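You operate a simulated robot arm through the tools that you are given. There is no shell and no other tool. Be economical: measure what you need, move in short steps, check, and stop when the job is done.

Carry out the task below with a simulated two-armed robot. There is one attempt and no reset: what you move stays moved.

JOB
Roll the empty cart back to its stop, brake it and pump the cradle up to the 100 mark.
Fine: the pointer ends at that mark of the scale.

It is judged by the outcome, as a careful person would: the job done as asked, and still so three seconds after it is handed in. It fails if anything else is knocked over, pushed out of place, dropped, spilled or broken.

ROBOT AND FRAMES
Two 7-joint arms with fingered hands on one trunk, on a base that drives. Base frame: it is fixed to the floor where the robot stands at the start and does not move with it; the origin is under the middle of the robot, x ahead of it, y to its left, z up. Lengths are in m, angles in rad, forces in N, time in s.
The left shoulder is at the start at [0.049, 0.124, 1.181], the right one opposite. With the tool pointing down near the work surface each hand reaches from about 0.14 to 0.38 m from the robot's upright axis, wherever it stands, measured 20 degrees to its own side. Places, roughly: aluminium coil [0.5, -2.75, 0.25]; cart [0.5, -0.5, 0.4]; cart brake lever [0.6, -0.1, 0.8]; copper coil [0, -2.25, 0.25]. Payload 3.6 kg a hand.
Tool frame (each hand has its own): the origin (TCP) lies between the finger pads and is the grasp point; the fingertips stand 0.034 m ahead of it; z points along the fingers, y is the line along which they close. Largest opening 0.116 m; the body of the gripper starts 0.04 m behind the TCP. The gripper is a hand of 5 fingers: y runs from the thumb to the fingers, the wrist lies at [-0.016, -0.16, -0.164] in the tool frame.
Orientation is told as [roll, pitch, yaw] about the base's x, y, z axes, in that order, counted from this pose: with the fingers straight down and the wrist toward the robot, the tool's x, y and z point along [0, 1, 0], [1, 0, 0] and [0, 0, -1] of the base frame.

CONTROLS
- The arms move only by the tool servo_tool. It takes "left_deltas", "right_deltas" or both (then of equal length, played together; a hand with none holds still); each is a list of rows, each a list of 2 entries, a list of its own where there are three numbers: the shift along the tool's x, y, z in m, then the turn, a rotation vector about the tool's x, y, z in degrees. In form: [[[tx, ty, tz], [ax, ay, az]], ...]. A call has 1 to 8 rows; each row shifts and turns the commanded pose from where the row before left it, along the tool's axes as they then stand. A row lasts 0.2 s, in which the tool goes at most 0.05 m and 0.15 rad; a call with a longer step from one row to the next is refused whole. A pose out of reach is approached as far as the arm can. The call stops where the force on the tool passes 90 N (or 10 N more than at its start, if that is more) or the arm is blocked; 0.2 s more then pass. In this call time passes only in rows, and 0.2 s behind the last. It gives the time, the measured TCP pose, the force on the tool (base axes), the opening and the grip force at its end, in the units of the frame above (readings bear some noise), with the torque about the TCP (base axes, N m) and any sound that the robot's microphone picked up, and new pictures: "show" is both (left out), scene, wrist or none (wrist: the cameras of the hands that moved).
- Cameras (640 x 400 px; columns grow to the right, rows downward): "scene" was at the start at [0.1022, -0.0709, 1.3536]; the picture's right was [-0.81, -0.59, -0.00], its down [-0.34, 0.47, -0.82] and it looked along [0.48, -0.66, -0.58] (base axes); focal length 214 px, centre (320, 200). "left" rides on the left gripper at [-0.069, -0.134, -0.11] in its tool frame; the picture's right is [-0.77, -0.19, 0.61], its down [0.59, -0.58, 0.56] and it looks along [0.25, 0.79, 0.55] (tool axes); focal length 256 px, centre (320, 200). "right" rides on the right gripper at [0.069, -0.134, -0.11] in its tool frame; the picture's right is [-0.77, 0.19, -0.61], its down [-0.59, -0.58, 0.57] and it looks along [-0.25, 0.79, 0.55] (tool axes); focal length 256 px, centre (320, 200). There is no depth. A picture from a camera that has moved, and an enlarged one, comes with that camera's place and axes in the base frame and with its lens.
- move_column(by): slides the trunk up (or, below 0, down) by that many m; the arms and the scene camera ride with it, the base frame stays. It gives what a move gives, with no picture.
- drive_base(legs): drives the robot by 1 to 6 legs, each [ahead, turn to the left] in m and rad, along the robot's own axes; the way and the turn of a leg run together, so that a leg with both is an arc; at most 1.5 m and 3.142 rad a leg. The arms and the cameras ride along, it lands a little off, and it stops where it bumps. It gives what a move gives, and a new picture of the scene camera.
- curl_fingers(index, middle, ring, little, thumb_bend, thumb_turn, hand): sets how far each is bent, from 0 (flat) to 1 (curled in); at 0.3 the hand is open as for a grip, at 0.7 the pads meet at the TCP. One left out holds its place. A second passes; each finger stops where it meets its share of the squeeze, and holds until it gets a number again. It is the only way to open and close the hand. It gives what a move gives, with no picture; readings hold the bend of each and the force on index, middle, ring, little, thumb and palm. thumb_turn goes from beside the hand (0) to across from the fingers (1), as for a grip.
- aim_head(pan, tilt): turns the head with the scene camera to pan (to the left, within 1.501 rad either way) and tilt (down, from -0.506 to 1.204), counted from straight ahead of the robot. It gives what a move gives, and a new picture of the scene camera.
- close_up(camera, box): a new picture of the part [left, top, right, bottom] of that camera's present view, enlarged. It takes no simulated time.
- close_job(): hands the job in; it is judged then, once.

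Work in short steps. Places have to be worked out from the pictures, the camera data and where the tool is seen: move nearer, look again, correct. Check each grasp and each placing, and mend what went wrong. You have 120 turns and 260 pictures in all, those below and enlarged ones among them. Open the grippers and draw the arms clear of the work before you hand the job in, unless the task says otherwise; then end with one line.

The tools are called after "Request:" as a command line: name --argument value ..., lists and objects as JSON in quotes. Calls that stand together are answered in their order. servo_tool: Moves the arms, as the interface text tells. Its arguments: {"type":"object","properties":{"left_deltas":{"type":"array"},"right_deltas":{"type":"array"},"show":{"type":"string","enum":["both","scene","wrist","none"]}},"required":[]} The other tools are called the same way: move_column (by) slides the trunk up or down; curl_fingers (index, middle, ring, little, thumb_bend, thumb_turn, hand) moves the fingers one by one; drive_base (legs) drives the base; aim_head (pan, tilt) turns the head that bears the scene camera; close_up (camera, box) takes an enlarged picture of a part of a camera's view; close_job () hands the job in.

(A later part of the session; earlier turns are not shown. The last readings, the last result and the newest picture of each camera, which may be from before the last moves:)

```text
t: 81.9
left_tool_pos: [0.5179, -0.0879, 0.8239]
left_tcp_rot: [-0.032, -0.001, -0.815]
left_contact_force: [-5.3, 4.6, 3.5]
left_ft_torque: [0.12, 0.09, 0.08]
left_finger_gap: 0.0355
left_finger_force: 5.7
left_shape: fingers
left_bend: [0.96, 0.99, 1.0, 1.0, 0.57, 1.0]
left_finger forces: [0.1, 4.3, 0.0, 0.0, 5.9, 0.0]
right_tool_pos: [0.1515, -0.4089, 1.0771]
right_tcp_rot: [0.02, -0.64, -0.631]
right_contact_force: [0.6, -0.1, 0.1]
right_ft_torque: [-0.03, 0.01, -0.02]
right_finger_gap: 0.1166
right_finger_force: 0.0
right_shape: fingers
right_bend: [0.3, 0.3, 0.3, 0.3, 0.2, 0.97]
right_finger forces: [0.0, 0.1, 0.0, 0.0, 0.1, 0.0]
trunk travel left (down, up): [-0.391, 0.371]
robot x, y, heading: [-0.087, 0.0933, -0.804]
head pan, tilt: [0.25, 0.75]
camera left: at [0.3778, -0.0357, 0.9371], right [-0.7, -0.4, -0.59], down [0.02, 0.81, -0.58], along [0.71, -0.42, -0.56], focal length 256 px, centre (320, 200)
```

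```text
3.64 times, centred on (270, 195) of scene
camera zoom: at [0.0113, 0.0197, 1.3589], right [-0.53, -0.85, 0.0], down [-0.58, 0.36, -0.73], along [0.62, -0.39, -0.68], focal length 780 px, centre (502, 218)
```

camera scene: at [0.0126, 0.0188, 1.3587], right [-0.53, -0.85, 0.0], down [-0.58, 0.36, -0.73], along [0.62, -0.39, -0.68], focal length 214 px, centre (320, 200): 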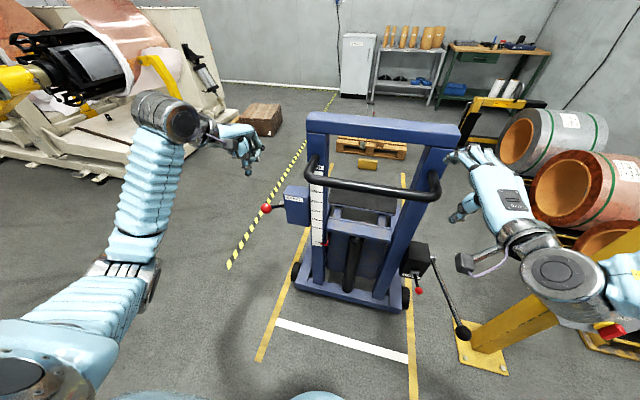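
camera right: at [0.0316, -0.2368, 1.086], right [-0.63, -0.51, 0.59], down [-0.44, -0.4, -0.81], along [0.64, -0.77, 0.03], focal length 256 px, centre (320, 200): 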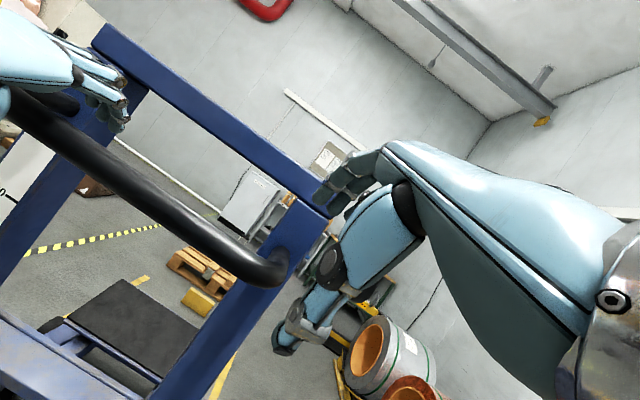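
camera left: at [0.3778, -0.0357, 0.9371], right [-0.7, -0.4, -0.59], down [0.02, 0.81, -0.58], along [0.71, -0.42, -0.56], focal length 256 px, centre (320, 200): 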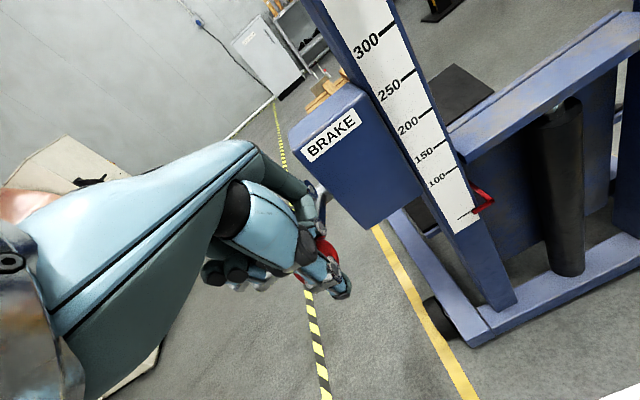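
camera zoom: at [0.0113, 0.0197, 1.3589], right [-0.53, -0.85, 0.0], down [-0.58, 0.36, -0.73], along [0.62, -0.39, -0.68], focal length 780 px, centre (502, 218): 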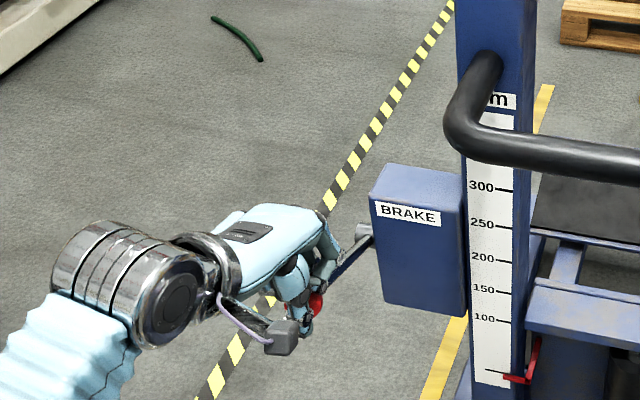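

The lever is turning down with little force. Continue downward to find its end position.

Request:
servo_tool --left_deltas '[[[0, 0, 0.02], [0, 0, 0]], [[0, 0, 0.02], [0, 0, 0]], [[0, 0.005, 0.02], [0, 0, 0]], [[0, 0.005, 0.02], [0, 0, 0]]]' --show "wrist"

Request:
close_up --camera "scene" --box '[200, 140, 340, 250]'

```text
t: 82.9
left_tool_pos: [0.5238, -0.1025, 0.7445]
left_tcp_rot: [-0.035, -0.008, -0.822]
left_contact_force: [-1.7, -0.3, -1.7]
left_ft_torque: [-0.03, -0.01, 0.05]
left_finger_gap: 0.0377
left_finger_force: 0.9
left_shape: fingers
left_bend: [0.97, 1.0, 1.0, 1.0, 0.57, 1.0]
left_finger forces: [0.0, 0.0, 0.0, 0.0, 1.8, 0.0]
right_tool_pos: [0.1513, -0.4114, 1.076]
right_tcp_rot: [0.023, -0.64, -0.635]
right_contact_force: [0.3, -0.4, 0.5]
right_ft_torque: [0.02, 0.01, 0.03]
right_finger_gap: 0.1166
right_finger_force: 0.1
right_shape: fingers
right_bend: [0.3, 0.3, 0.3, 0.3, 0.2, 0.97]
right_finger forces: [0.0, 0.0, 0.1, 0.0, 0.1, 0.0]
trunk travel left (down, up): [-0.391, 0.371]
robot x, y, heading: [-0.0891, 0.0917, -0.806]
head pan, tilt: [0.25, 0.75]
camera left: at [0.3836, -0.0488, 0.8576], right [-0.7, -0.4, -0.59], down [0.03, 0.81, -0.59], along [0.71, -0.43, -0.56], focal length 256 px, centre (320, 200)
```

left: 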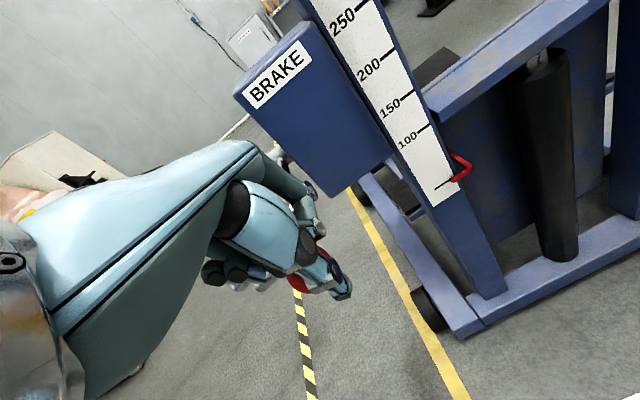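

```text
3.64 times, centred on (270, 195) of scene
camera zoom: at [0.0125, 0.0176, 1.3586], right [-0.53, -0.85, 0.0], down [-0.58, 0.36, -0.73], along [0.62, -0.39, -0.68], focal length 780 px, centre (502, 218)
```

zoom: 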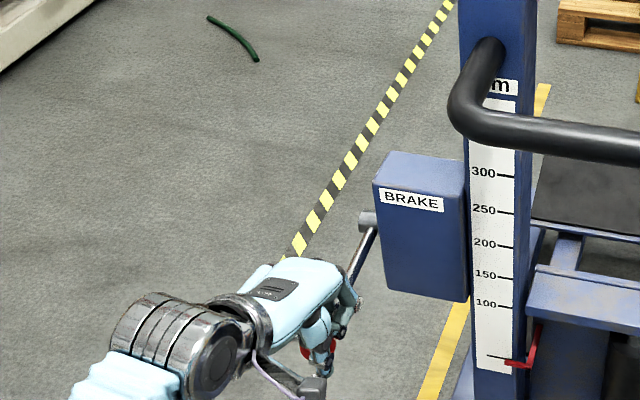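

The cart itself shifted forward slightly as the lever went down: the brake was on and is now released. I open the thumb and slip the hand off to the left, then up.

Request:
curl_fingers --hand "left" --thumb_bend 0

Request:
servo_tool --left_deltas '[[[0.03, 0, 0], [0, 0, 0]], [[0.03, 0, 0], [0, 0, 0]], [[0.03, 0, 0], [0, 0, 0]], [[0, -0.03, -0.02], [0, 0, 0]], [[0, -0.02, -0.04], [0, 0, 0]], [[0, 0, -0.04], [0, 0, 0]], [[0, 0, -0.04], [0, 0, 0]]]' --show "both"

Request:
close_up --camera "scene" --box '[200, 140, 340, 250]'

```text
t: 83.9
left_tool_pos: [0.5226, -0.0991, 0.7431]
left_tcp_rot: [-0.031, -0.003, -0.817]
left_contact_force: [-0.6, -0.3, 0.2]
left_ft_torque: [0.01, 0.01, -0.01]
left_finger_gap: 0.0559
left_finger_force: 0.1
left_shape: fingers
left_bend: [1.0, 1.0, 1.0, 1.0, 0.0, 0.95]
left_finger forces: [0.0, 0.1, 0.0, 0.0, 0.1, 0.0]
right_tool_pos: [0.1503, -0.4105, 1.0761]
right_tcp_rot: [0.02, -0.64, -0.631]
right_contact_force: [1.1, -1.0, 0.9]
right_ft_torque: [-0.02, 0.0, -0.03]
right_finger_gap: 0.1163
right_finger_force: 0.1
right_shape: fingers
right_bend: [0.3, 0.3, 0.3, 0.3, 0.2, 0.97]
right_finger forces: [0.0, 0.1, 0.0, 0.0, 0.0, 0.0]
trunk travel left (down, up): [-0.391, 0.371]
robot x, y, heading: [-0.0893, 0.0902, -0.811]
head pan, tilt: [0.25, 0.75]
```

```text
t: 85.5
left_tool_pos: [0.5574, 0.0015, 0.8818]
left_tcp_rot: [-0.033, -0.003, -0.816]
left_contact_force: [0.2, -0.9, -0.7]
left_ft_torque: [0.0, 0.0, -0.04]
left_finger_gap: 0.0559
left_finger_force: 0.1
left_shape: fingers
left_bend: [1.0, 1.0, 1.0, 1.0, 0.0, 0.95]
left_finger forces: [0.0, 0.0, 0.0, 0.0, 0.0, 0.1]
right_tool_pos: [0.1501, -0.41, 1.0752]
right_tcp_rot: [0.019, -0.639, -0.634]
right_contact_force: [0.1, 0.1, 0.0]
right_ft_torque: [-0.02, 0.04, 0.01]
right_finger_gap: 0.1168
right_finger_force: 0.1
right_shape: fingers
right_bend: [0.3, 0.3, 0.3, 0.3, 0.2, 0.97]
right_finger forces: [0.1, 0.1, 0.1, 0.0, 0.1, 0.1]
trunk travel left (down, up): [-0.391, 0.371]
robot x, y, heading: [-0.0892, 0.0942, -0.804]
head pan, tilt: [0.25, 0.75]
camera scene: at [0.012, 0.019, 1.3588], right [-0.53, -0.85, 0.0], down [-0.58, 0.36, -0.73], along [0.62, -0.39, -0.68], focal length 214 px, centre (320, 200)
camera left: at [0.4177, 0.0546, 0.995], right [-0.7, -0.4, -0.59], down [0.02, 0.81, -0.58], along [0.71, -0.42, -0.56], focal length 256 px, centre (320, 200)
```

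scene: 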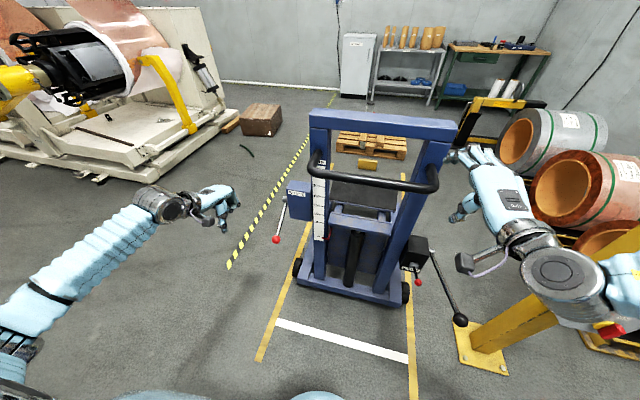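
left: 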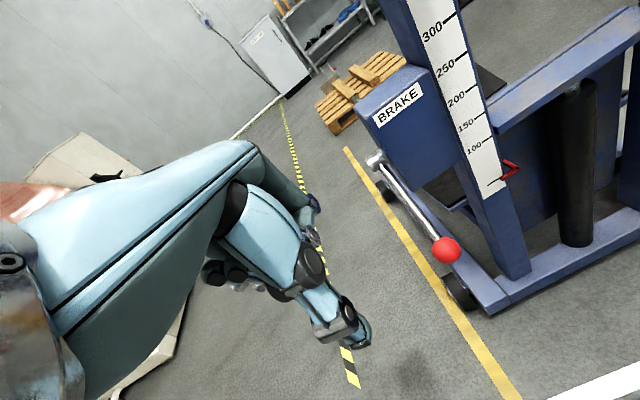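

```text
3.64 times, centred on (270, 195) of scene
camera zoom: at [0.012, 0.019, 1.3588], right [-0.53, -0.85, 0.0], down [-0.58, 0.36, -0.73], along [0.62, -0.39, -0.68], focal length 780 px, centre (502, 218)
```

zoom: 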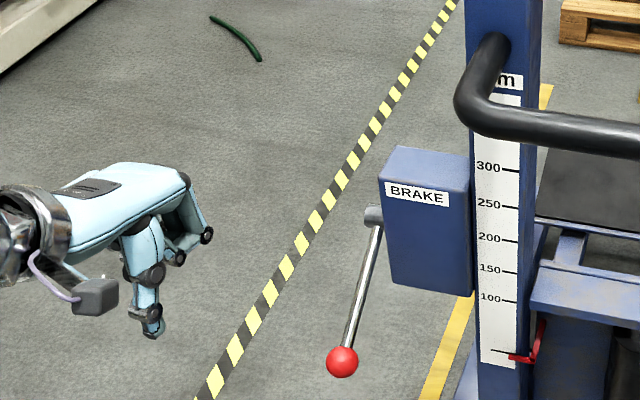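

Lever hangs down now: brake released. Return the left hand to the grip pose on the bar: open, raise, and swing inward.

Request:
curl_fingers --hand "left" --index 0.3 --middle 0.3 --ring 0.3 --little 0.3 --thumb_bend 0.2 --thumb_turn 1

Request:
servo_tool --left_deltas '[[[0, -0.005, -0.045], [0, 0, 0]], [[0, -0.005, -0.045], [0, 0, 0]], [[0, -0.005, -0.045], [0, 0, 0]], [[0, 0, -0.045], [0, 0, 0]], [[-0.02, 0, -0.04], [0, 0, 0]], [[-0.045, 0, 0], [0, 0, 0]], [[-0.045, 0, 0], [0, 0, 0]]]' --show "none"

Request:
servo_tool --left_deltas '[[[-0.03, 0, 0], [-8, 0, 0]], [[-0.03, 0, 0], [-8, 0, 0]], [[-0.03, 0, 0], [-8, 0, 0]], [[-0.03, 0, 0], [-8, 0, 0]], [[-0.03, 0, 0], [-8, 0, 0]]]' --show "both"

```text
t: 86.5
left_tool_pos: [0.5599, 0.0018, 0.8806]
left_tcp_rot: [-0.031, -0.003, -0.818]
left_contact_force: [0.6, -0.5, -0.6]
left_ft_torque: [0.01, -0.02, 0.01]
left_finger_gap: 0.1166
left_finger_force: 0.1
left_shape: fingers
left_bend: [0.3, 0.3, 0.3, 0.3, 0.2, 0.96]
left_finger forces: [0.1, 0.1, 0.0, 0.1, 0.0, 0.1]
right_tool_pos: [0.1511, -0.4103, 1.0773]
right_tcp_rot: [0.019, -0.639, -0.63]
right_contact_force: [0.1, -0.4, -0.7]
right_ft_torque: [0.01, 0.01, 0.0]
right_finger_gap: 0.1167
right_finger_force: 0.2
right_shape: fingers
right_bend: [0.3, 0.3, 0.3, 0.3, 0.2, 0.97]
right_finger forces: [0.0, 0.0, 0.0, 0.1, 0.1, 0.1]
trunk travel left (down, up): [-0.391, 0.371]
robot x, y, heading: [-0.0894, 0.0946, -0.805]
head pan, tilt: [0.25, 0.75]
```

```text
t: 88.1
left_tool_pos: [0.4716, -0.0587, 1.1047]
left_tcp_rot: [-0.032, -0.003, -0.817]
left_contact_force: [-0.2, -0.5, -0.7]
left_ft_torque: [0.01, -0.01, 0.03]
left_finger_gap: 0.1166
left_finger_force: 0.0
left_shape: fingers
left_bend: [0.3, 0.3, 0.3, 0.3, 0.2, 0.96]
left_finger forces: [0.0, 0.1, 0.0, 0.0, 0.0, 0.0]
right_tool_pos: [0.1506, -0.412, 1.0761]
right_tcp_rot: [0.021, -0.637, -0.634]
right_contact_force: [0.8, -0.2, -0.5]
right_ft_torque: [-0.01, -0.02, 0.02]
right_finger_gap: 0.1164
right_finger_force: 0.1
right_shape: fingers
right_bend: [0.3, 0.3, 0.3, 0.3, 0.2, 0.97]
right_finger forces: [0.1, 0.0, 0.0, 0.1, 0.0, 0.0]
trunk travel left (down, up): [-0.391, 0.371]
robot x, y, heading: [-0.0872, 0.097, -0.81]
head pan, tilt: [0.25, 0.75]
```

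```text
t: 89.3
left_tool_pos: [0.3774, -0.163, 1.0872]
left_tcp_rot: [-0.038, -0.702, -0.79]
left_contact_force: [-0.2, -0.6, 0.2]
left_ft_torque: [0.01, -0.03, -0.01]
left_finger_gap: 0.1166
left_finger_force: 0.1
left_shape: fingers
left_bend: [0.3, 0.3, 0.3, 0.3, 0.2, 0.96]
left_finger forces: [0.0, 0.0, 0.0, 0.1, 0.0, 0.1]
left hand out of reach, approached as far as the arm can: row 3, 4
right_tool_pos: [0.1497, -0.4117, 1.0757]
right_tcp_rot: [0.021, -0.639, -0.635]
right_contact_force: [-0.2, -0.3, -0.8]
right_ft_torque: [-0.03, 0.0, 0.01]
right_finger_gap: 0.1167
right_finger_force: 0.1
right_shape: fingers
right_bend: [0.3, 0.3, 0.3, 0.3, 0.2, 0.97]
right_finger forces: [0.1, 0.0, 0.0, 0.0, 0.0, 0.0]
trunk travel left (down, up): [-0.391, 0.371]
robot x, y, heading: [-0.0927, 0.0932, -0.806]
head pan, tilt: [0.25, 0.75]
camera scene: at [0.0116, 0.0183, 1.3588], right [-0.53, -0.85, 0.0], down [-0.58, 0.36, -0.73], along [0.62, -0.39, -0.68], focal length 214 px, centre (320, 200)
camera left: at [0.2066, -0.0848, 1.0878], right [-0.4, -0.72, -0.56], down [0.36, 0.44, -0.82], along [0.84, -0.53, 0.08], focal length 256 px, centre (320, 200)
```

scene: 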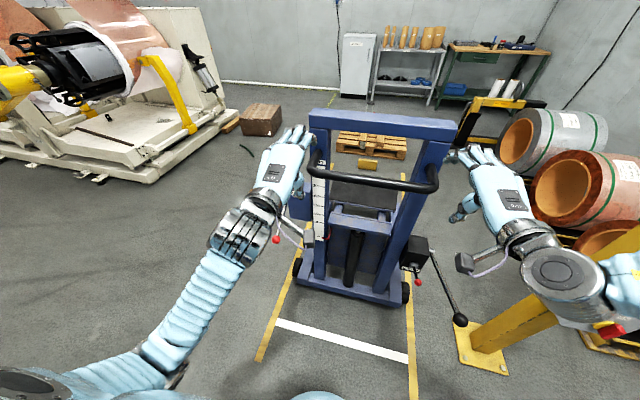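
left: 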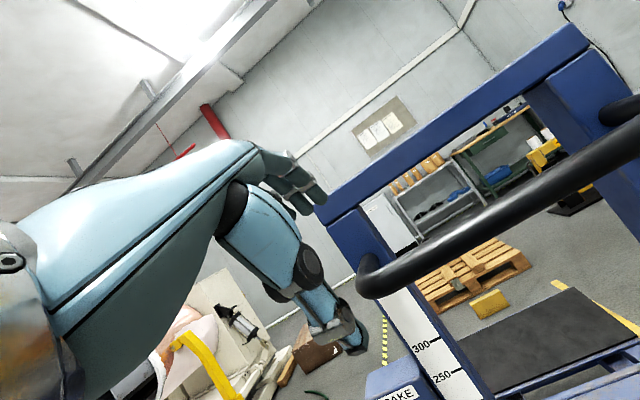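

Bar now ~0.65 ahead. Move to pre-grip and then slide onto the bar along the fingers.

Request:
servo_tool --left_deltas '[[[-0.025, 0.0165, 0.027], [0, 0, 0]], [[-0.025, 0.0165, 0.027], [0, 0, 0]], [[0, 0, 0.025], [0, 0, 0]], [[0, 0, 0.025], [0, 0, 0]], [[0, 0, 0.025], [0, 0, 0]], [[0, 0, 0.02], [0, 0, 0]]]' --show "both"

```text
t: 90.7
left_tool_pos: [0.4203, -0.289, 0.9955]
left_tcp_rot: [-0.043, -0.699, -0.791]
left_contact_force: [-0.8, -0.1, -0.8]
left_ft_torque: [-0.01, 0.02, 0.01]
left_finger_gap: 0.1166
left_finger_force: 0.0
left_shape: fingers
left_bend: [0.3, 0.3, 0.3, 0.3, 0.2, 0.96]
left_finger forces: [0.0, 0.0, 0.0, 0.0, 0.0, 0.0]
right_tool_pos: [0.1502, -0.4106, 1.0761]
right_tcp_rot: [0.021, -0.639, -0.635]
right_contact_force: [-0.3, 0.3, -0.1]
right_ft_torque: [-0.03, 0.0, 0.01]
right_finger_gap: 0.1168
right_finger_force: 0.1
right_shape: fingers
right_bend: [0.3, 0.3, 0.3, 0.3, 0.2, 0.97]
right_finger forces: [0.1, 0.1, 0.1, 0.1, 0.1, 0.0]
trunk travel left (down, up): [-0.391, 0.371]
robot x, y, heading: [-0.0878, 0.0892, -0.805]
head pan, tilt: [0.25, 0.75]
camera scene: at [0.012, 0.0184, 1.3588], right [-0.53, -0.85, 0.0], down [-0.58, 0.36, -0.73], along [0.62, -0.39, -0.68], focal length 214 px, centre (320, 200)
camera left: at [0.2516, -0.2091, 0.9968], right [-0.4, -0.72, -0.56], down [0.36, 0.44, -0.82], along [0.84, -0.53, 0.08], focal length 256 px, centre (320, 200)
```

scene: 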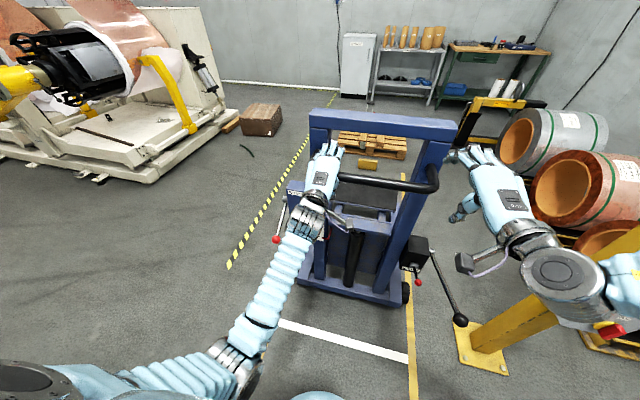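
left: 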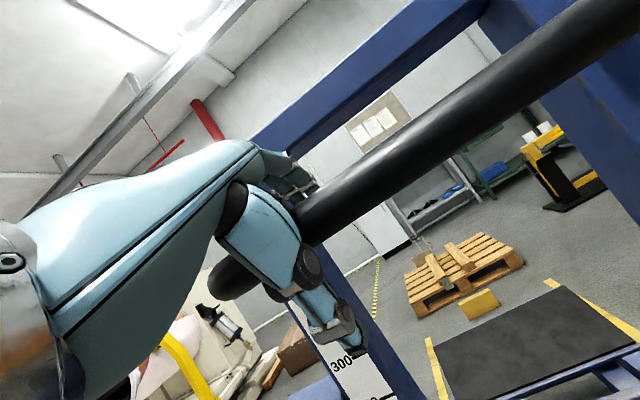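

Bar is between fingers and thumb. Grip and drive ahead in small legs.

Request:
curl_fingers --hand "left" --index 0.85 --middle 0.85 --ring 0.85 --little 0.85 --thumb_bend 0.8

Request:
aim_head --pan 0 --tilt 0.75

Request:
drive_base --legs '[[0.02, 0], [0.03, 0], [0.03, 0], [0.03, 0]]'

```text
t: 91.7
left_tool_pos: [0.4213, -0.2892, 0.9901]
left_tcp_rot: [-0.042, -0.687, -0.791]
left_contact_force: [-4.3, 1.6, -30.6]
left_ft_torque: [-0.7, -0.52, -1.08]
left_finger_gap: 0.0068
left_finger_force: 35.6
left_shape: fingers
left_bend: [0.82, 0.83, 0.85, 0.81, 0.59, 1.0]
left_finger forces: [0.1, 0.0, 0.1, 27.1, 45.5, 0.0]
right_tool_pos: [0.1525, -0.4122, 1.0753]
right_tcp_rot: [0.022, -0.637, -0.634]
right_contact_force: [-0.1, -0.3, 0.2]
right_ft_torque: [0.0, 0.0, -0.02]
right_finger_gap: 0.1165
right_finger_force: 0.1
right_shape: fingers
right_bend: [0.3, 0.3, 0.3, 0.3, 0.2, 0.97]
right_finger forces: [0.1, 0.0, 0.0, 0.0, 0.1, 0.0]
trunk travel left (down, up): [-0.391, 0.371]
robot x, y, heading: [-0.0905, 0.0906, -0.81]
head pan, tilt: [0.25, 0.75]
```

```text
t: 92.5
left_tool_pos: [0.423, -0.2896, 0.9892]
left_tcp_rot: [-0.041, -0.688, -0.789]
left_contact_force: [-5.1, 1.3, -30.5]
left_ft_torque: [-0.72, -0.55, -1.04]
left_finger_gap: 0.0078
left_finger_force: 37.2
left_shape: fingers
left_bend: [0.83, 0.83, 0.85, 0.81, 0.59, 1.0]
left_finger forces: [0.0, 0.0, 0.0, 27.8, 46.8, 0.1]
right_tool_pos: [0.1522, -0.4129, 1.0741]
right_tcp_rot: [0.02, -0.637, -0.634]
right_contact_force: [0.5, 1.1, -0.2]
right_ft_torque: [0.0, 0.02, 0.01]
right_finger_gap: 0.1164
right_finger_force: 0.2
right_shape: fingers
right_bend: [0.3, 0.3, 0.3, 0.3, 0.2, 0.97]
right_finger forces: [0.1, 0.0, 0.0, 0.1, 0.0, 0.0]
trunk travel left (down, up): [-0.391, 0.371]
robot x, y, heading: [-0.0924, 0.0932, -0.805]
head pan, tilt: [0.0, 0.75]
camera scene: at [0.0009, 0.0007, 1.3584], right [-0.72, -0.69, 0.0], down [-0.47, 0.49, -0.73], along [0.51, -0.53, -0.68], focal length 214 px, centre (320, 200)
```

scene: 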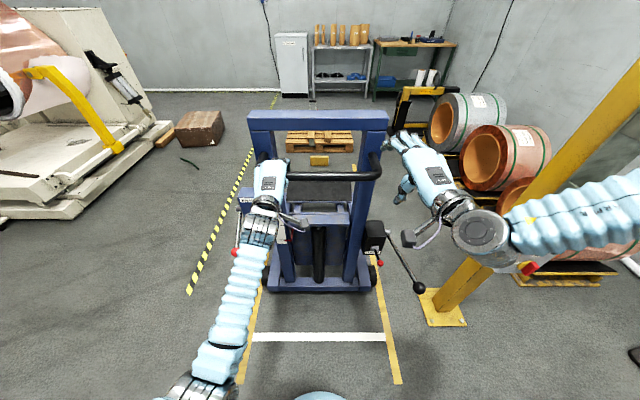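

```text
t: 94.5
left_tool_pos: [0.5132, -0.3851, 0.988]
left_tcp_rot: [-0.038, -0.685, -0.791]
left_contact_force: [5.4, -7.2, -2.2]
left_ft_torque: [0.08, -0.3, -1.06]
left_finger_gap: 0.0082
left_finger_force: 18.0
left_shape: fingers
left_bend: [0.84, 0.84, 0.85, 0.81, 0.59, 1.0]
left_finger forces: [0.0, 0.0, 0.0, 27.2, 8.1, 0.0]
right_tool_pos: [0.2441, -0.5089, 1.0703]
right_tcp_rot: [0.025, -0.622, -0.637]
right_contact_force: [-2.2, 0.8, 1.6]
right_ft_torque: [0.0, 0.02, -0.03]
right_finger_gap: 0.1165
right_finger_force: 0.1
right_shape: fingers
right_bend: [0.3, 0.3, 0.3, 0.3, 0.2, 0.97]
right_finger forces: [0.1, 0.0, 0.1, 0.1, 0.0, 0.1]
trunk travel left (down, up): [-0.391, 0.371]
robot x, y, heading: [-0.0134, 0.0197, -0.805]
head pan, tilt: [0.0, 0.75]
camera scene: at [0.1158, -0.12, 1.3586], right [-0.72, -0.69, 0.0], down [-0.49, 0.52, -0.7], along [0.48, -0.51, -0.71], focal length 214 px, centre (320, 200)
```

scene: 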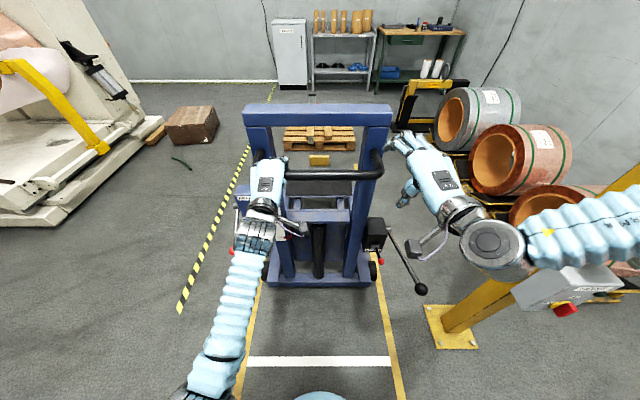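

The cart rolls well with light force; roughly 0.45 m remain. Check right-elbow clearance to the post before going on.

Request:
aim_head --pan -0.9 --tilt 0.6

```text
t: 95.8
left_tool_pos: [0.4609, -0.3326, 0.9918]
left_tcp_rot: [-0.048, -0.682, -0.787]
left_contact_force: [-88.7, 58.0, -89.1]
left_ft_torque: [-2.85, -1.33, 0.31]
left_finger_gap: 0.0126
left_finger_force: 74.7
left_shape: fingers
left_bend: [0.84, 0.85, 0.85, 0.83, 0.5, 1.0]
left_finger forces: [0.1, 0.0, 0.0, 31.3, 118.7, 0.0]
right_tool_pos: [0.1941, -0.4541, 1.093]
right_tcp_rot: [0.022, -0.678, -0.632]
right_contact_force: [2.5, -1.8, -0.9]
right_ft_torque: [0.01, 0.03, 0.02]
right_finger_gap: 0.1169
right_finger_force: 0.2
right_shape: fingers
right_bend: [0.3, 0.3, 0.3, 0.3, 0.2, 0.97]
right_finger forces: [0.0, 0.0, 0.0, 0.0, 0.0, 0.0]
trunk travel left (down, up): [-0.391, 0.371]
robot x, y, heading: [-0.0142, 0.0167, -0.814]
head pan, tilt: [-0.901, 0.6]
camera scene: at [-0.0075, -0.0937, 1.3707], right [-0.99, 0.14, -0.01], down [0.09, 0.55, -0.83], along [-0.11, -0.82, -0.56], focal length 214 px, centre (320, 200)
```

scene: 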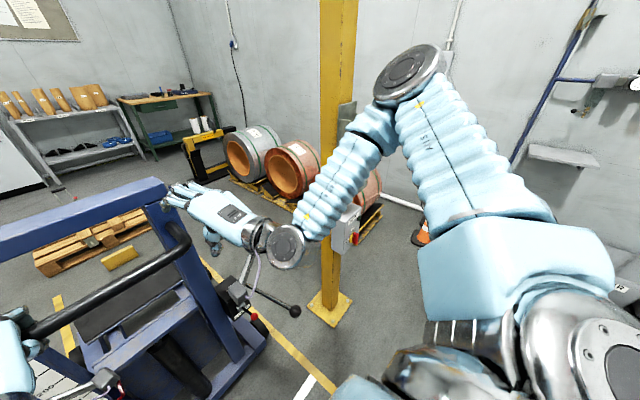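

Clear of the post. The cart and trunk are swaying elastically; let it settle.

Request:
aim_head --pan 0 --tilt 0.75

Request:
aim_head --pan 0 --tilt 0.6

```text
t: 97.0
left_tool_pos: [0.4988, -0.3802, 0.9731]
left_tcp_rot: [0.011, -0.64, -0.834]
left_contact_force: [54.9, -0.2, 68.0]
left_ft_torque: [3.01, 0.05, -2.42]
left_finger_gap: 0.0101
left_finger_force: 35.8
left_shape: fingers
left_bend: [0.85, 0.85, 0.85, 0.82, 0.6, 1.0]
left_finger forces: [0.0, 0.0, 9.4, 62.5, 0.1, 0.0]
right_tool_pos: [0.2303, -0.5276, 1.0945]
right_tcp_rot: [-0.105, -0.719, -0.614]
right_contact_force: [0.8, -0.8, 0.1]
right_ft_torque: [0.03, 0.01, 0.0]
right_finger_gap: 0.117
right_finger_force: 0.1
right_shape: fingers
right_bend: [0.3, 0.3, 0.3, 0.3, 0.2, 0.97]
right_finger forces: [0.0, 0.0, 0.0, 0.0, 0.0, 0.0]
trunk travel left (down, up): [-0.391, 0.371]
robot x, y, heading: [-0.012, 0.0112, -0.795]
head pan, tilt: [0.0, 0.75]
camera scene: at [0.1592, -0.1531, 1.3565], right [-0.71, -0.7, 0.0], down [-0.52, 0.53, -0.67], along [0.47, -0.48, -0.74], focal length 214 px, centre (320, 200)
```

scene: 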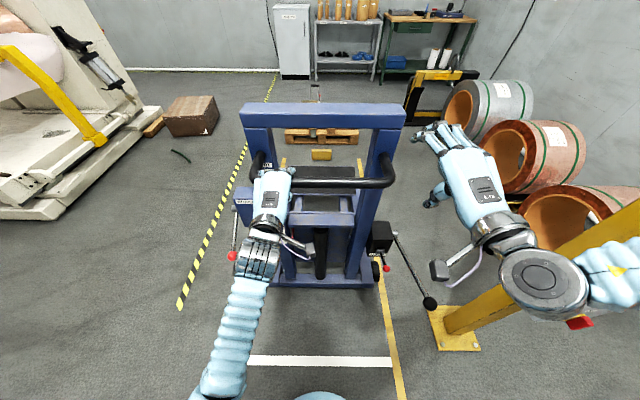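

```text
t: 97.7
left_tool_pos: [0.4587, -0.336, 0.9932]
left_tcp_rot: [-0.042, -0.684, -0.791]
left_contact_force: [-76.5, 40.7, -82.8]
left_ft_torque: [-2.62, -0.7, 0.34]
left_finger_gap: 0.0143
left_finger_force: 66.9
left_shape: fingers
left_bend: [0.84, 0.85, 0.85, 0.84, 0.5, 0.99]
left_finger forces: [0.1, 0.0, 0.0, 36.0, 97.4, 0.0]
right_tool_pos: [0.1911, -0.4573, 1.0923]
right_tcp_rot: [0.026, -0.678, -0.638]
right_contact_force: [0.9, -0.5, -0.3]
right_ft_torque: [0.03, -0.03, 0.05]
right_finger_gap: 0.1167
right_finger_force: 0.0
right_shape: fingers
right_bend: [0.3, 0.3, 0.3, 0.3, 0.2, 0.97]
right_finger forces: [0.1, 0.0, 0.1, 0.0, 0.2, 0.1]
trunk travel left (down, up): [-0.391, 0.371]
robot x, y, heading: [-0.0165, 0.0185, -0.813]
head pan, tilt: [0.0, 0.6]
camera scene: at [0.0501, -0.0592, 1.3752], right [-0.73, -0.69, 0.0], down [-0.37, 0.4, -0.84], along [0.58, -0.61, -0.55], focal length 214 px, centre (320, 200)
```

scene: 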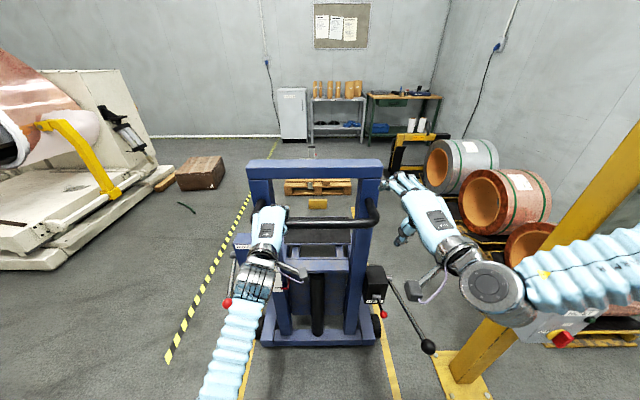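

Gripping couples the cart's mass to my springy trunk and it keeps swinging. I release the grip and will push with the open palm instead.

Request:
curl_fingers --hand "left" --index 0.3 --middle 0.3 --ring 0.3 --little 0.3 --thumb_bend 0.2

Request:
aim_head --pan 0 --tilt 0.7

```text
t: 98.5
left_tool_pos: [0.4578, -0.3294, 1.0004]
left_tcp_rot: [-0.023, -0.697, -0.799]
left_contact_force: [0.6, -1.0, -3.5]
left_ft_torque: [-0.14, -0.13, 0.03]
left_finger_gap: 0.117
left_finger_force: 0.2
left_shape: fingers
left_bend: [0.3, 0.3, 0.3, 0.3, 0.2, 0.97]
left_finger forces: [0.0, 0.0, 0.0, 0.0, 0.0, 0.0]
right_tool_pos: [0.1804, -0.5305, 1.1606]
right_tcp_rot: [-0.164, -0.893, -0.656]
right_contact_force: [6.2, -9.8, -9.0]
right_ft_torque: [0.14, 0.03, 0.09]
right_finger_gap: 0.1163
right_finger_force: 0.0
right_shape: fingers
right_bend: [0.3, 0.3, 0.3, 0.3, 0.2, 0.97]
right_finger forces: [0.0, 0.1, 0.0, 0.0, 0.1, 0.0]
trunk travel left (down, up): [-0.391, 0.371]
robot x, y, heading: [-0.0098, 0.0127, -0.807]
head pan, tilt: [0.0, 0.6]
stopped (right hand): the arm was blocked; the commanded pose is now the measured one
```

```text
t: 99.2
left_tool_pos: [0.4703, -0.3385, 1.0141]
left_tcp_rot: [-0.034, -0.735, -0.79]
left_contact_force: [-0.9, 0.3, 0.6]
left_ft_torque: [0.0, 0.02, 0.01]
left_finger_gap: 0.1169
left_finger_force: 0.0
left_shape: fingers
left_bend: [0.3, 0.3, 0.3, 0.3, 0.2, 0.97]
left_finger forces: [0.0, 0.1, 0.1, 0.0, 0.0, 0.0]
right_tool_pos: [0.1951, -0.4677, 1.1032]
right_tcp_rot: [-0.001, -0.71, -0.647]
right_contact_force: [0.4, 0.3, 0.4]
right_ft_torque: [0.0, 0.01, -0.01]
right_finger_gap: 0.1169
right_finger_force: 0.0
right_shape: fingers
right_bend: [0.3, 0.3, 0.3, 0.3, 0.2, 0.97]
right_finger forces: [0.0, 0.1, 0.0, 0.1, 0.0, 0.0]
trunk travel left (down, up): [-0.391, 0.371]
robot x, y, heading: [-0.0114, 0.011, -0.806]
head pan, tilt: [0.0, 0.7]
camera scene: at [0.1008, -0.1036, 1.3627], right [-0.72, -0.69, 0.0], down [-0.46, 0.48, -0.75], along [0.52, -0.54, -0.66], focal length 214 px, centre (320, 200)
```

scene: 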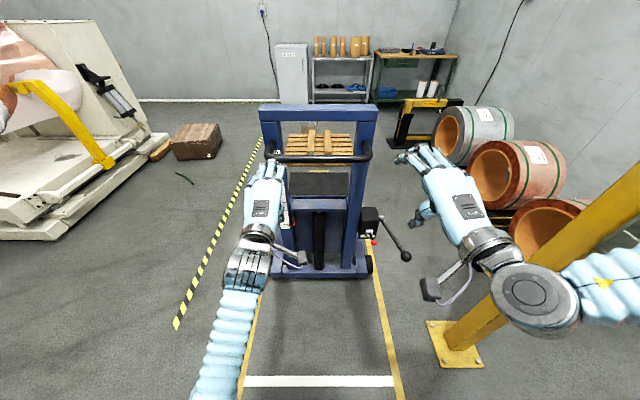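

The cart rolled forward on its own after release. See where it ends.

Request:
aim_head --pan 0 --tilt 0.6

Request:
close_up --camera "scene" --box '[220, 120, 420, 260]'

```text
t: 99.8
left_tool_pos: [0.4573, -0.3269, 1.0185]
left_tcp_rot: [-0.037, -0.746, -0.791]
left_contact_force: [0.5, -0.1, -1.1]
left_ft_torque: [-0.03, -0.01, -0.01]
left_finger_gap: 0.117
left_finger_force: 0.0
left_shape: fingers
left_bend: [0.3, 0.3, 0.3, 0.3, 0.2, 0.97]
left_finger forces: [0.0, 0.0, 0.0, 0.1, 0.0, 0.0]
right_tool_pos: [0.1812, -0.4512, 1.1059]
right_tcp_rot: [0.004, -0.721, -0.648]
right_contact_force: [0.8, -1.6, -0.5]
right_ft_torque: [0.03, -0.02, 0.01]
right_finger_gap: 0.1166
right_finger_force: 0.0
right_shape: fingers
right_bend: [0.3, 0.3, 0.3, 0.3, 0.2, 0.97]
right_finger forces: [0.0, 0.0, 0.1, 0.0, 0.0, 0.1]
trunk travel left (down, up): [-0.391, 0.371]
robot x, y, heading: [-0.0124, 0.0124, -0.811]
head pan, tilt: [0.0, 0.6]
camera scene: at [0.0837, -0.0859, 1.3711], right [-0.72, -0.69, 0.0], down [-0.39, 0.41, -0.82], along [0.57, -0.59, -0.57], focal length 214 px, centre (320, 200)
```

scene: 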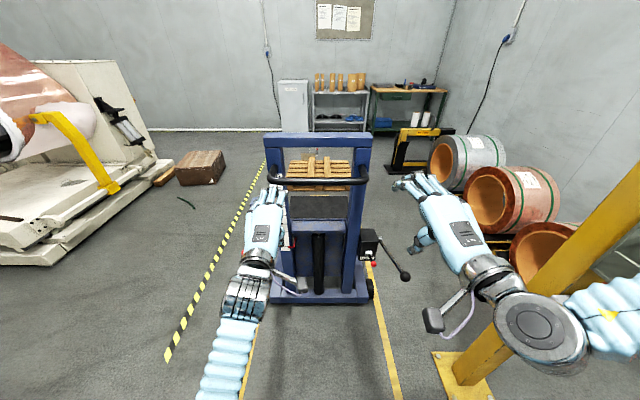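

```text
2.86 times, centred on (320, 190) of scene
camera zoom: at [0.0837, -0.0859, 1.3711], right [-0.72, -0.69, 0.0], down [-0.39, 0.41, -0.82], along [0.57, -0.59, -0.57], focal length 613 px, centre (320, 229)
```

zoom: 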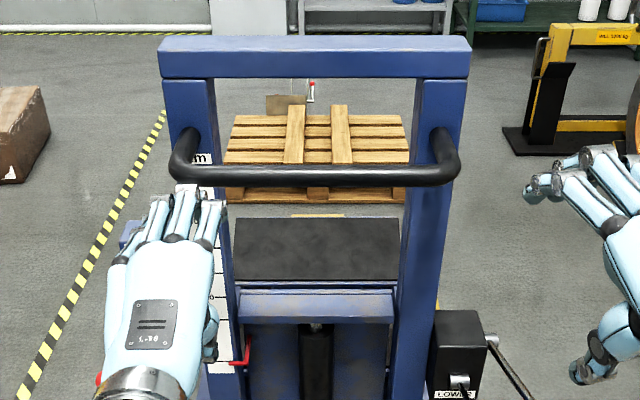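

The cart stands about 0.35 m short of the yellow stop. I follow it: drive 0.2 m ahead with the open hand.

Request:
drive_base --legs '[[0.05, 0], [0.05, 0], [0.05, 0], [0.04, 0]]'

Request:
aim_head --pan 0 --tilt 0.7

Request:
aim_head --pan 0 --tilt 0.75

```text
t: 102.3
left_tool_pos: [0.5837, -0.4594, 1.0244]
left_tcp_rot: [-0.036, -0.757, -0.793]
left_contact_force: [-1.1, 0.2, 1.0]
left_ft_torque: [0.08, 0.09, -0.03]
left_finger_gap: 0.1169
left_finger_force: 0.0
left_shape: fingers
left_bend: [0.3, 0.3, 0.3, 0.3, 0.2, 0.97]
left_finger forces: [0.0, 0.0, 0.0, 0.1, 0.0, 0.1]
right_tool_pos: [0.3155, -0.5972, 1.1515]
right_tcp_rot: [-0.055, -0.835, -0.593]
right_contact_force: [-20.2, -3.6, -37.3]
right_ft_torque: [-1.03, -3.08, 0.71]
right_finger_gap: 0.1168
right_finger_force: 0.1
right_shape: fingers
right_bend: [0.3, 0.3, 0.3, 0.3, 0.2, 0.97]
right_finger forces: [0.0, 0.0, 0.0, 0.1, 0.0, 0.0]
trunk travel left (down, up): [-0.391, 0.371]
robot x, y, heading: [0.1216, -0.1268, -0.809]
head pan, tilt: [0.0, 0.6]
camera scene: at [0.2179, -0.2275, 1.3716], right [-0.72, -0.69, 0.0], down [-0.39, 0.41, -0.82], along [0.57, -0.59, -0.57], focal length 214 px, centre (320, 200)
```

scene: 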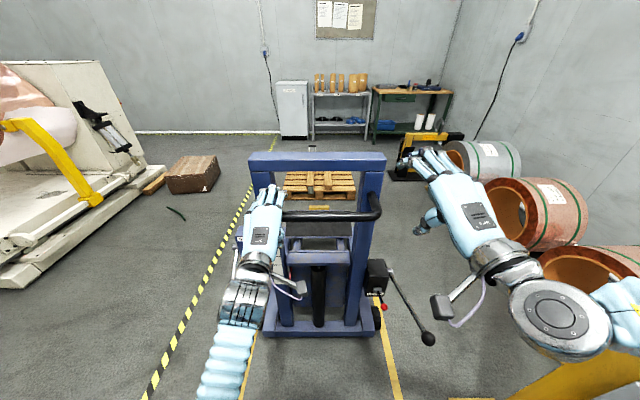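

```text
t: 102.9
left_tool_pos: [0.5872, -0.4543, 1.0216]
left_tcp_rot: [-0.035, -0.756, -0.784]
left_contact_force: [6.9, 3.6, -3.2]
left_ft_torque: [-0.36, 0.01, -0.51]
left_finger_gap: 0.1167
left_finger_force: 0.0
left_shape: fingers
left_bend: [0.3, 0.3, 0.3, 0.3, 0.2, 0.97]
left_finger forces: [0.0, 0.0, 0.0, 0.1, 0.0, 0.0]
right_tool_pos: [0.3231, -0.5975, 1.2391]
right_tcp_rot: [-0.118, -0.968, -0.459]
right_contact_force: [19.3, -18.5, 3.2]
right_ft_torque: [0.77, 1.13, 0.88]
right_finger_gap: 0.1143
right_finger_force: 0.1
right_shape: fingers
right_bend: [0.31, 0.32, 0.31, 0.3, 0.2, 0.96]
right_finger forces: [0.0, 0.0, 0.1, 0.1, 0.0, 0.1]
trunk travel left (down, up): [-0.391, 0.371]
robot x, y, heading: [0.1225, -0.1298, -0.803]
head pan, tilt: [0.0, 0.7]
camera scene: at [0.2204, -0.2265, 1.3609], right [-0.72, -0.7, 0.0], down [-0.45, 0.47, -0.76], along [0.53, -0.54, -0.65], focal length 214 px, centre (320, 200)
```

scene: 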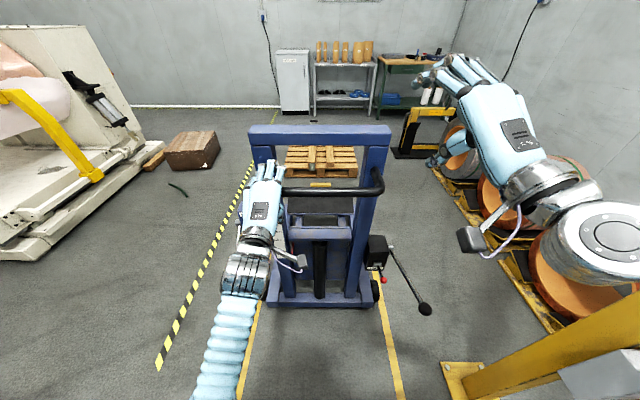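

```text
t: 103.6
left_tool_pos: [0.5749, -0.4517, 1.0296]
left_tcp_rot: [-0.039, -0.769, -0.794]
left_contact_force: [-1.4, 0.9, 2.5]
left_ft_torque: [0.14, 0.03, 0.04]
left_finger_gap: 0.1168
left_finger_force: 0.2
left_shape: fingers
left_bend: [0.3, 0.3, 0.3, 0.3, 0.2, 0.97]
left_finger forces: [0.0, 0.1, 0.1, 0.1, 0.1, 0.0]
right_tool_pos: [0.3071, -0.5899, 1.1541]
right_tcp_rot: [-0.059, -0.836, -0.593]
right_contact_force: [-1.7, 1.1, -8.9]
right_ft_torque: [-0.28, -0.53, 0.01]
right_finger_gap: 0.1166
right_finger_force: 0.0
right_shape: fingers
right_bend: [0.3, 0.3, 0.3, 0.3, 0.2, 0.97]
right_finger forces: [0.1, 0.0, 0.0, 0.0, 0.1, 0.1]
trunk travel left (down, up): [-0.391, 0.371]
robot x, y, heading: [0.1213, -0.1253, -0.805]
head pan, tilt: [0.0, 0.75]
camera scene: at [0.2067, -0.2155, 1.359], right [-0.72, -0.69, 0.0], down [-0.47, 0.49, -0.73], along [0.51, -0.53, -0.68], focal length 214 px, centre (320, 200)
```

scene: 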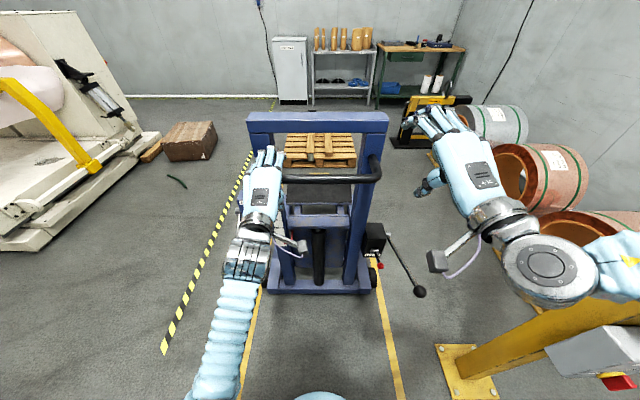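

The right hand wobbled; check whether the right elbow is touching the post.

Request:
aim_head --pan -1.1 --tilt 0.5

```text
t: 104.9
left_tool_pos: [0.5786, -0.4552, 1.0273]
left_tcp_rot: [-0.036, -0.76, -0.793]
left_contact_force: [-0.5, 0.8, 0.2]
left_ft_torque: [-0.01, 0.0, 0.0]
left_finger_gap: 0.1169
left_finger_force: 0.1
left_shape: fingers
left_bend: [0.3, 0.3, 0.3, 0.3, 0.2, 0.97]
left_finger forces: [0.0, 0.1, 0.0, 0.0, 0.0, 0.0]
right_tool_pos: [0.3111, -0.5906, 1.1542]
right_tcp_rot: [-0.057, -0.84, -0.591]
right_contact_force: [0.7, -0.3, 0.0]
right_ft_torque: [-0.02, 0.0, 0.0]
right_finger_gap: 0.1168
right_finger_force: 0.0
right_shape: fingers
right_bend: [0.3, 0.3, 0.3, 0.3, 0.2, 0.97]
right_finger forces: [0.1, 0.0, 0.1, 0.0, 0.0, 0.1]
trunk travel left (down, up): [-0.391, 0.371]
robot x, y, heading: [0.1181, -0.1246, -0.812]
head pan, tilt: [-1.1, 0.499]
camera scene: at [0.1218, -0.243, 1.3808], right [-0.94, 0.33, 0.0], down [0.16, 0.45, -0.88], along [-0.29, -0.83, -0.48], focal length 214 px, centre (320, 200)
```

scene: 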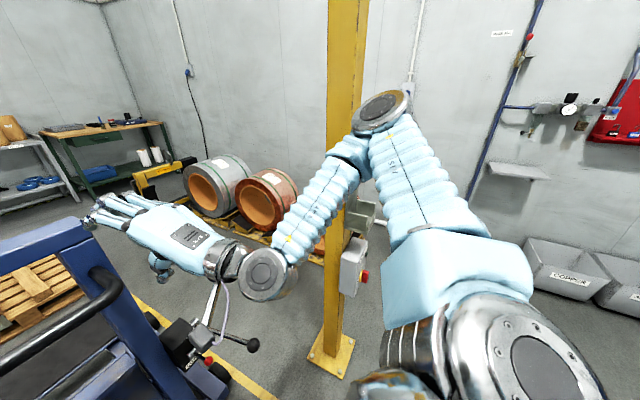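

The elbow is ~0.2 m clear of the post. The bar is ~6 cm ahead of my palm; push on with small legs.

Request:
aim_head --pan 0 --tilt 0.7

Request:
drive_base --legs '[[0.05, 0], [0.04, 0], [0.04, 0], [0.04, 0], [0.04, 0]]'

```text
t: 106.2
left_tool_pos: [0.5786, -0.4555, 1.0259]
left_tcp_rot: [-0.036, -0.762, -0.793]
left_contact_force: [0.7, 0.3, 0.6]
left_ft_torque: [0.05, -0.01, -0.02]
left_finger_gap: 0.1167
left_finger_force: 0.1
left_shape: fingers
left_bend: [0.3, 0.3, 0.3, 0.3, 0.2, 0.97]
left_finger forces: [0.1, 0.0, 0.0, 0.0, 0.0, 0.1]
right_tool_pos: [0.3099, -0.5895, 1.1534]
right_tcp_rot: [-0.057, -0.839, -0.592]
right_contact_force: [0.0, 0.3, -0.7]
right_ft_torque: [0.02, 0.02, 0.01]
right_finger_gap: 0.1165
right_finger_force: 0.0
right_shape: fingers
right_bend: [0.3, 0.3, 0.3, 0.3, 0.2, 0.97]
right_finger forces: [0.0, 0.0, 0.1, 0.1, 0.1, 0.0]
trunk travel left (down, up): [-0.391, 0.371]
robot x, y, heading: [0.1201, -0.1233, -0.809]
head pan, tilt: [0.0, 0.7]
camera scene: at [0.2105, -0.2187, 1.3631], right [-0.72, -0.69, 0.0], down [-0.44, 0.47, -0.76], along [0.53, -0.55, -0.64], focal length 214 px, centre (320, 200)
```

scene: 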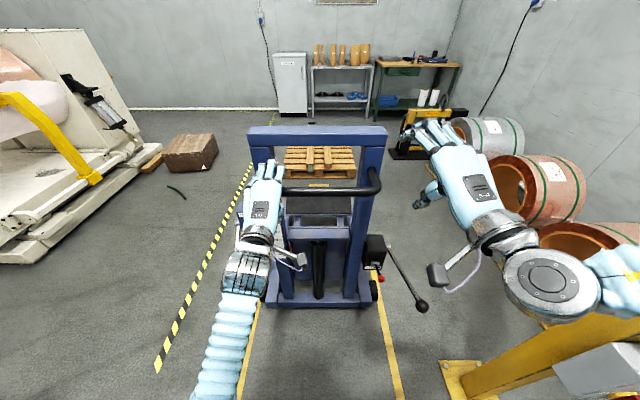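

```text
t: 107.2
left_tool_pos: [0.5816, -0.4643, 1.0433]
left_tcp_rot: [-0.039, -0.798, -0.798]
left_contact_force: [-0.6, 0.3, 1.3]
left_ft_torque: [0.07, 0.03, 0.05]
left_finger_gap: 0.1168
left_finger_force: 0.1
left_shape: fingers
left_bend: [0.3, 0.3, 0.3, 0.3, 0.2, 0.97]
left_finger forces: [0.1, 0.0, 0.0, 0.1, 0.1, 0.0]
right_tool_pos: [0.3135, -0.613, 1.2673]
right_tcp_rot: [-0.147, -1.032, -0.476]
right_contact_force: [-0.9, 2.7, 0.7]
right_ft_torque: [-0.01, 0.04, -0.14]
right_finger_gap: 0.117
right_finger_force: 0.1
right_shape: fingers
right_bend: [0.3, 0.3, 0.3, 0.3, 0.2, 0.97]
right_finger forces: [0.0, 0.0, 0.0, 0.0, 0.0, 0.0]
trunk travel left (down, up): [-0.391, 0.371]
robot x, y, heading: [0.1421, -0.1489, -0.812]
head pan, tilt: [0.0, 0.7]
stopped in leg 1: the robot was blocked; the commanded pose is now the measured one
camera scene: at [0.2248, -0.237, 1.3644], right [-0.73, -0.69, 0.0], down [-0.44, 0.46, -0.77], along [0.53, -0.56, -0.64], focal length 214 px, centre (320, 200)
```

scene: 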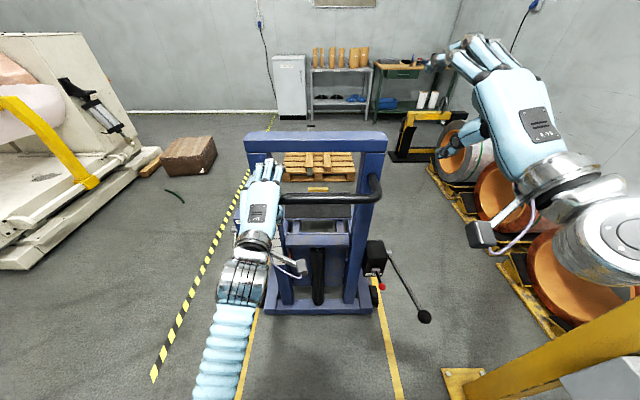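

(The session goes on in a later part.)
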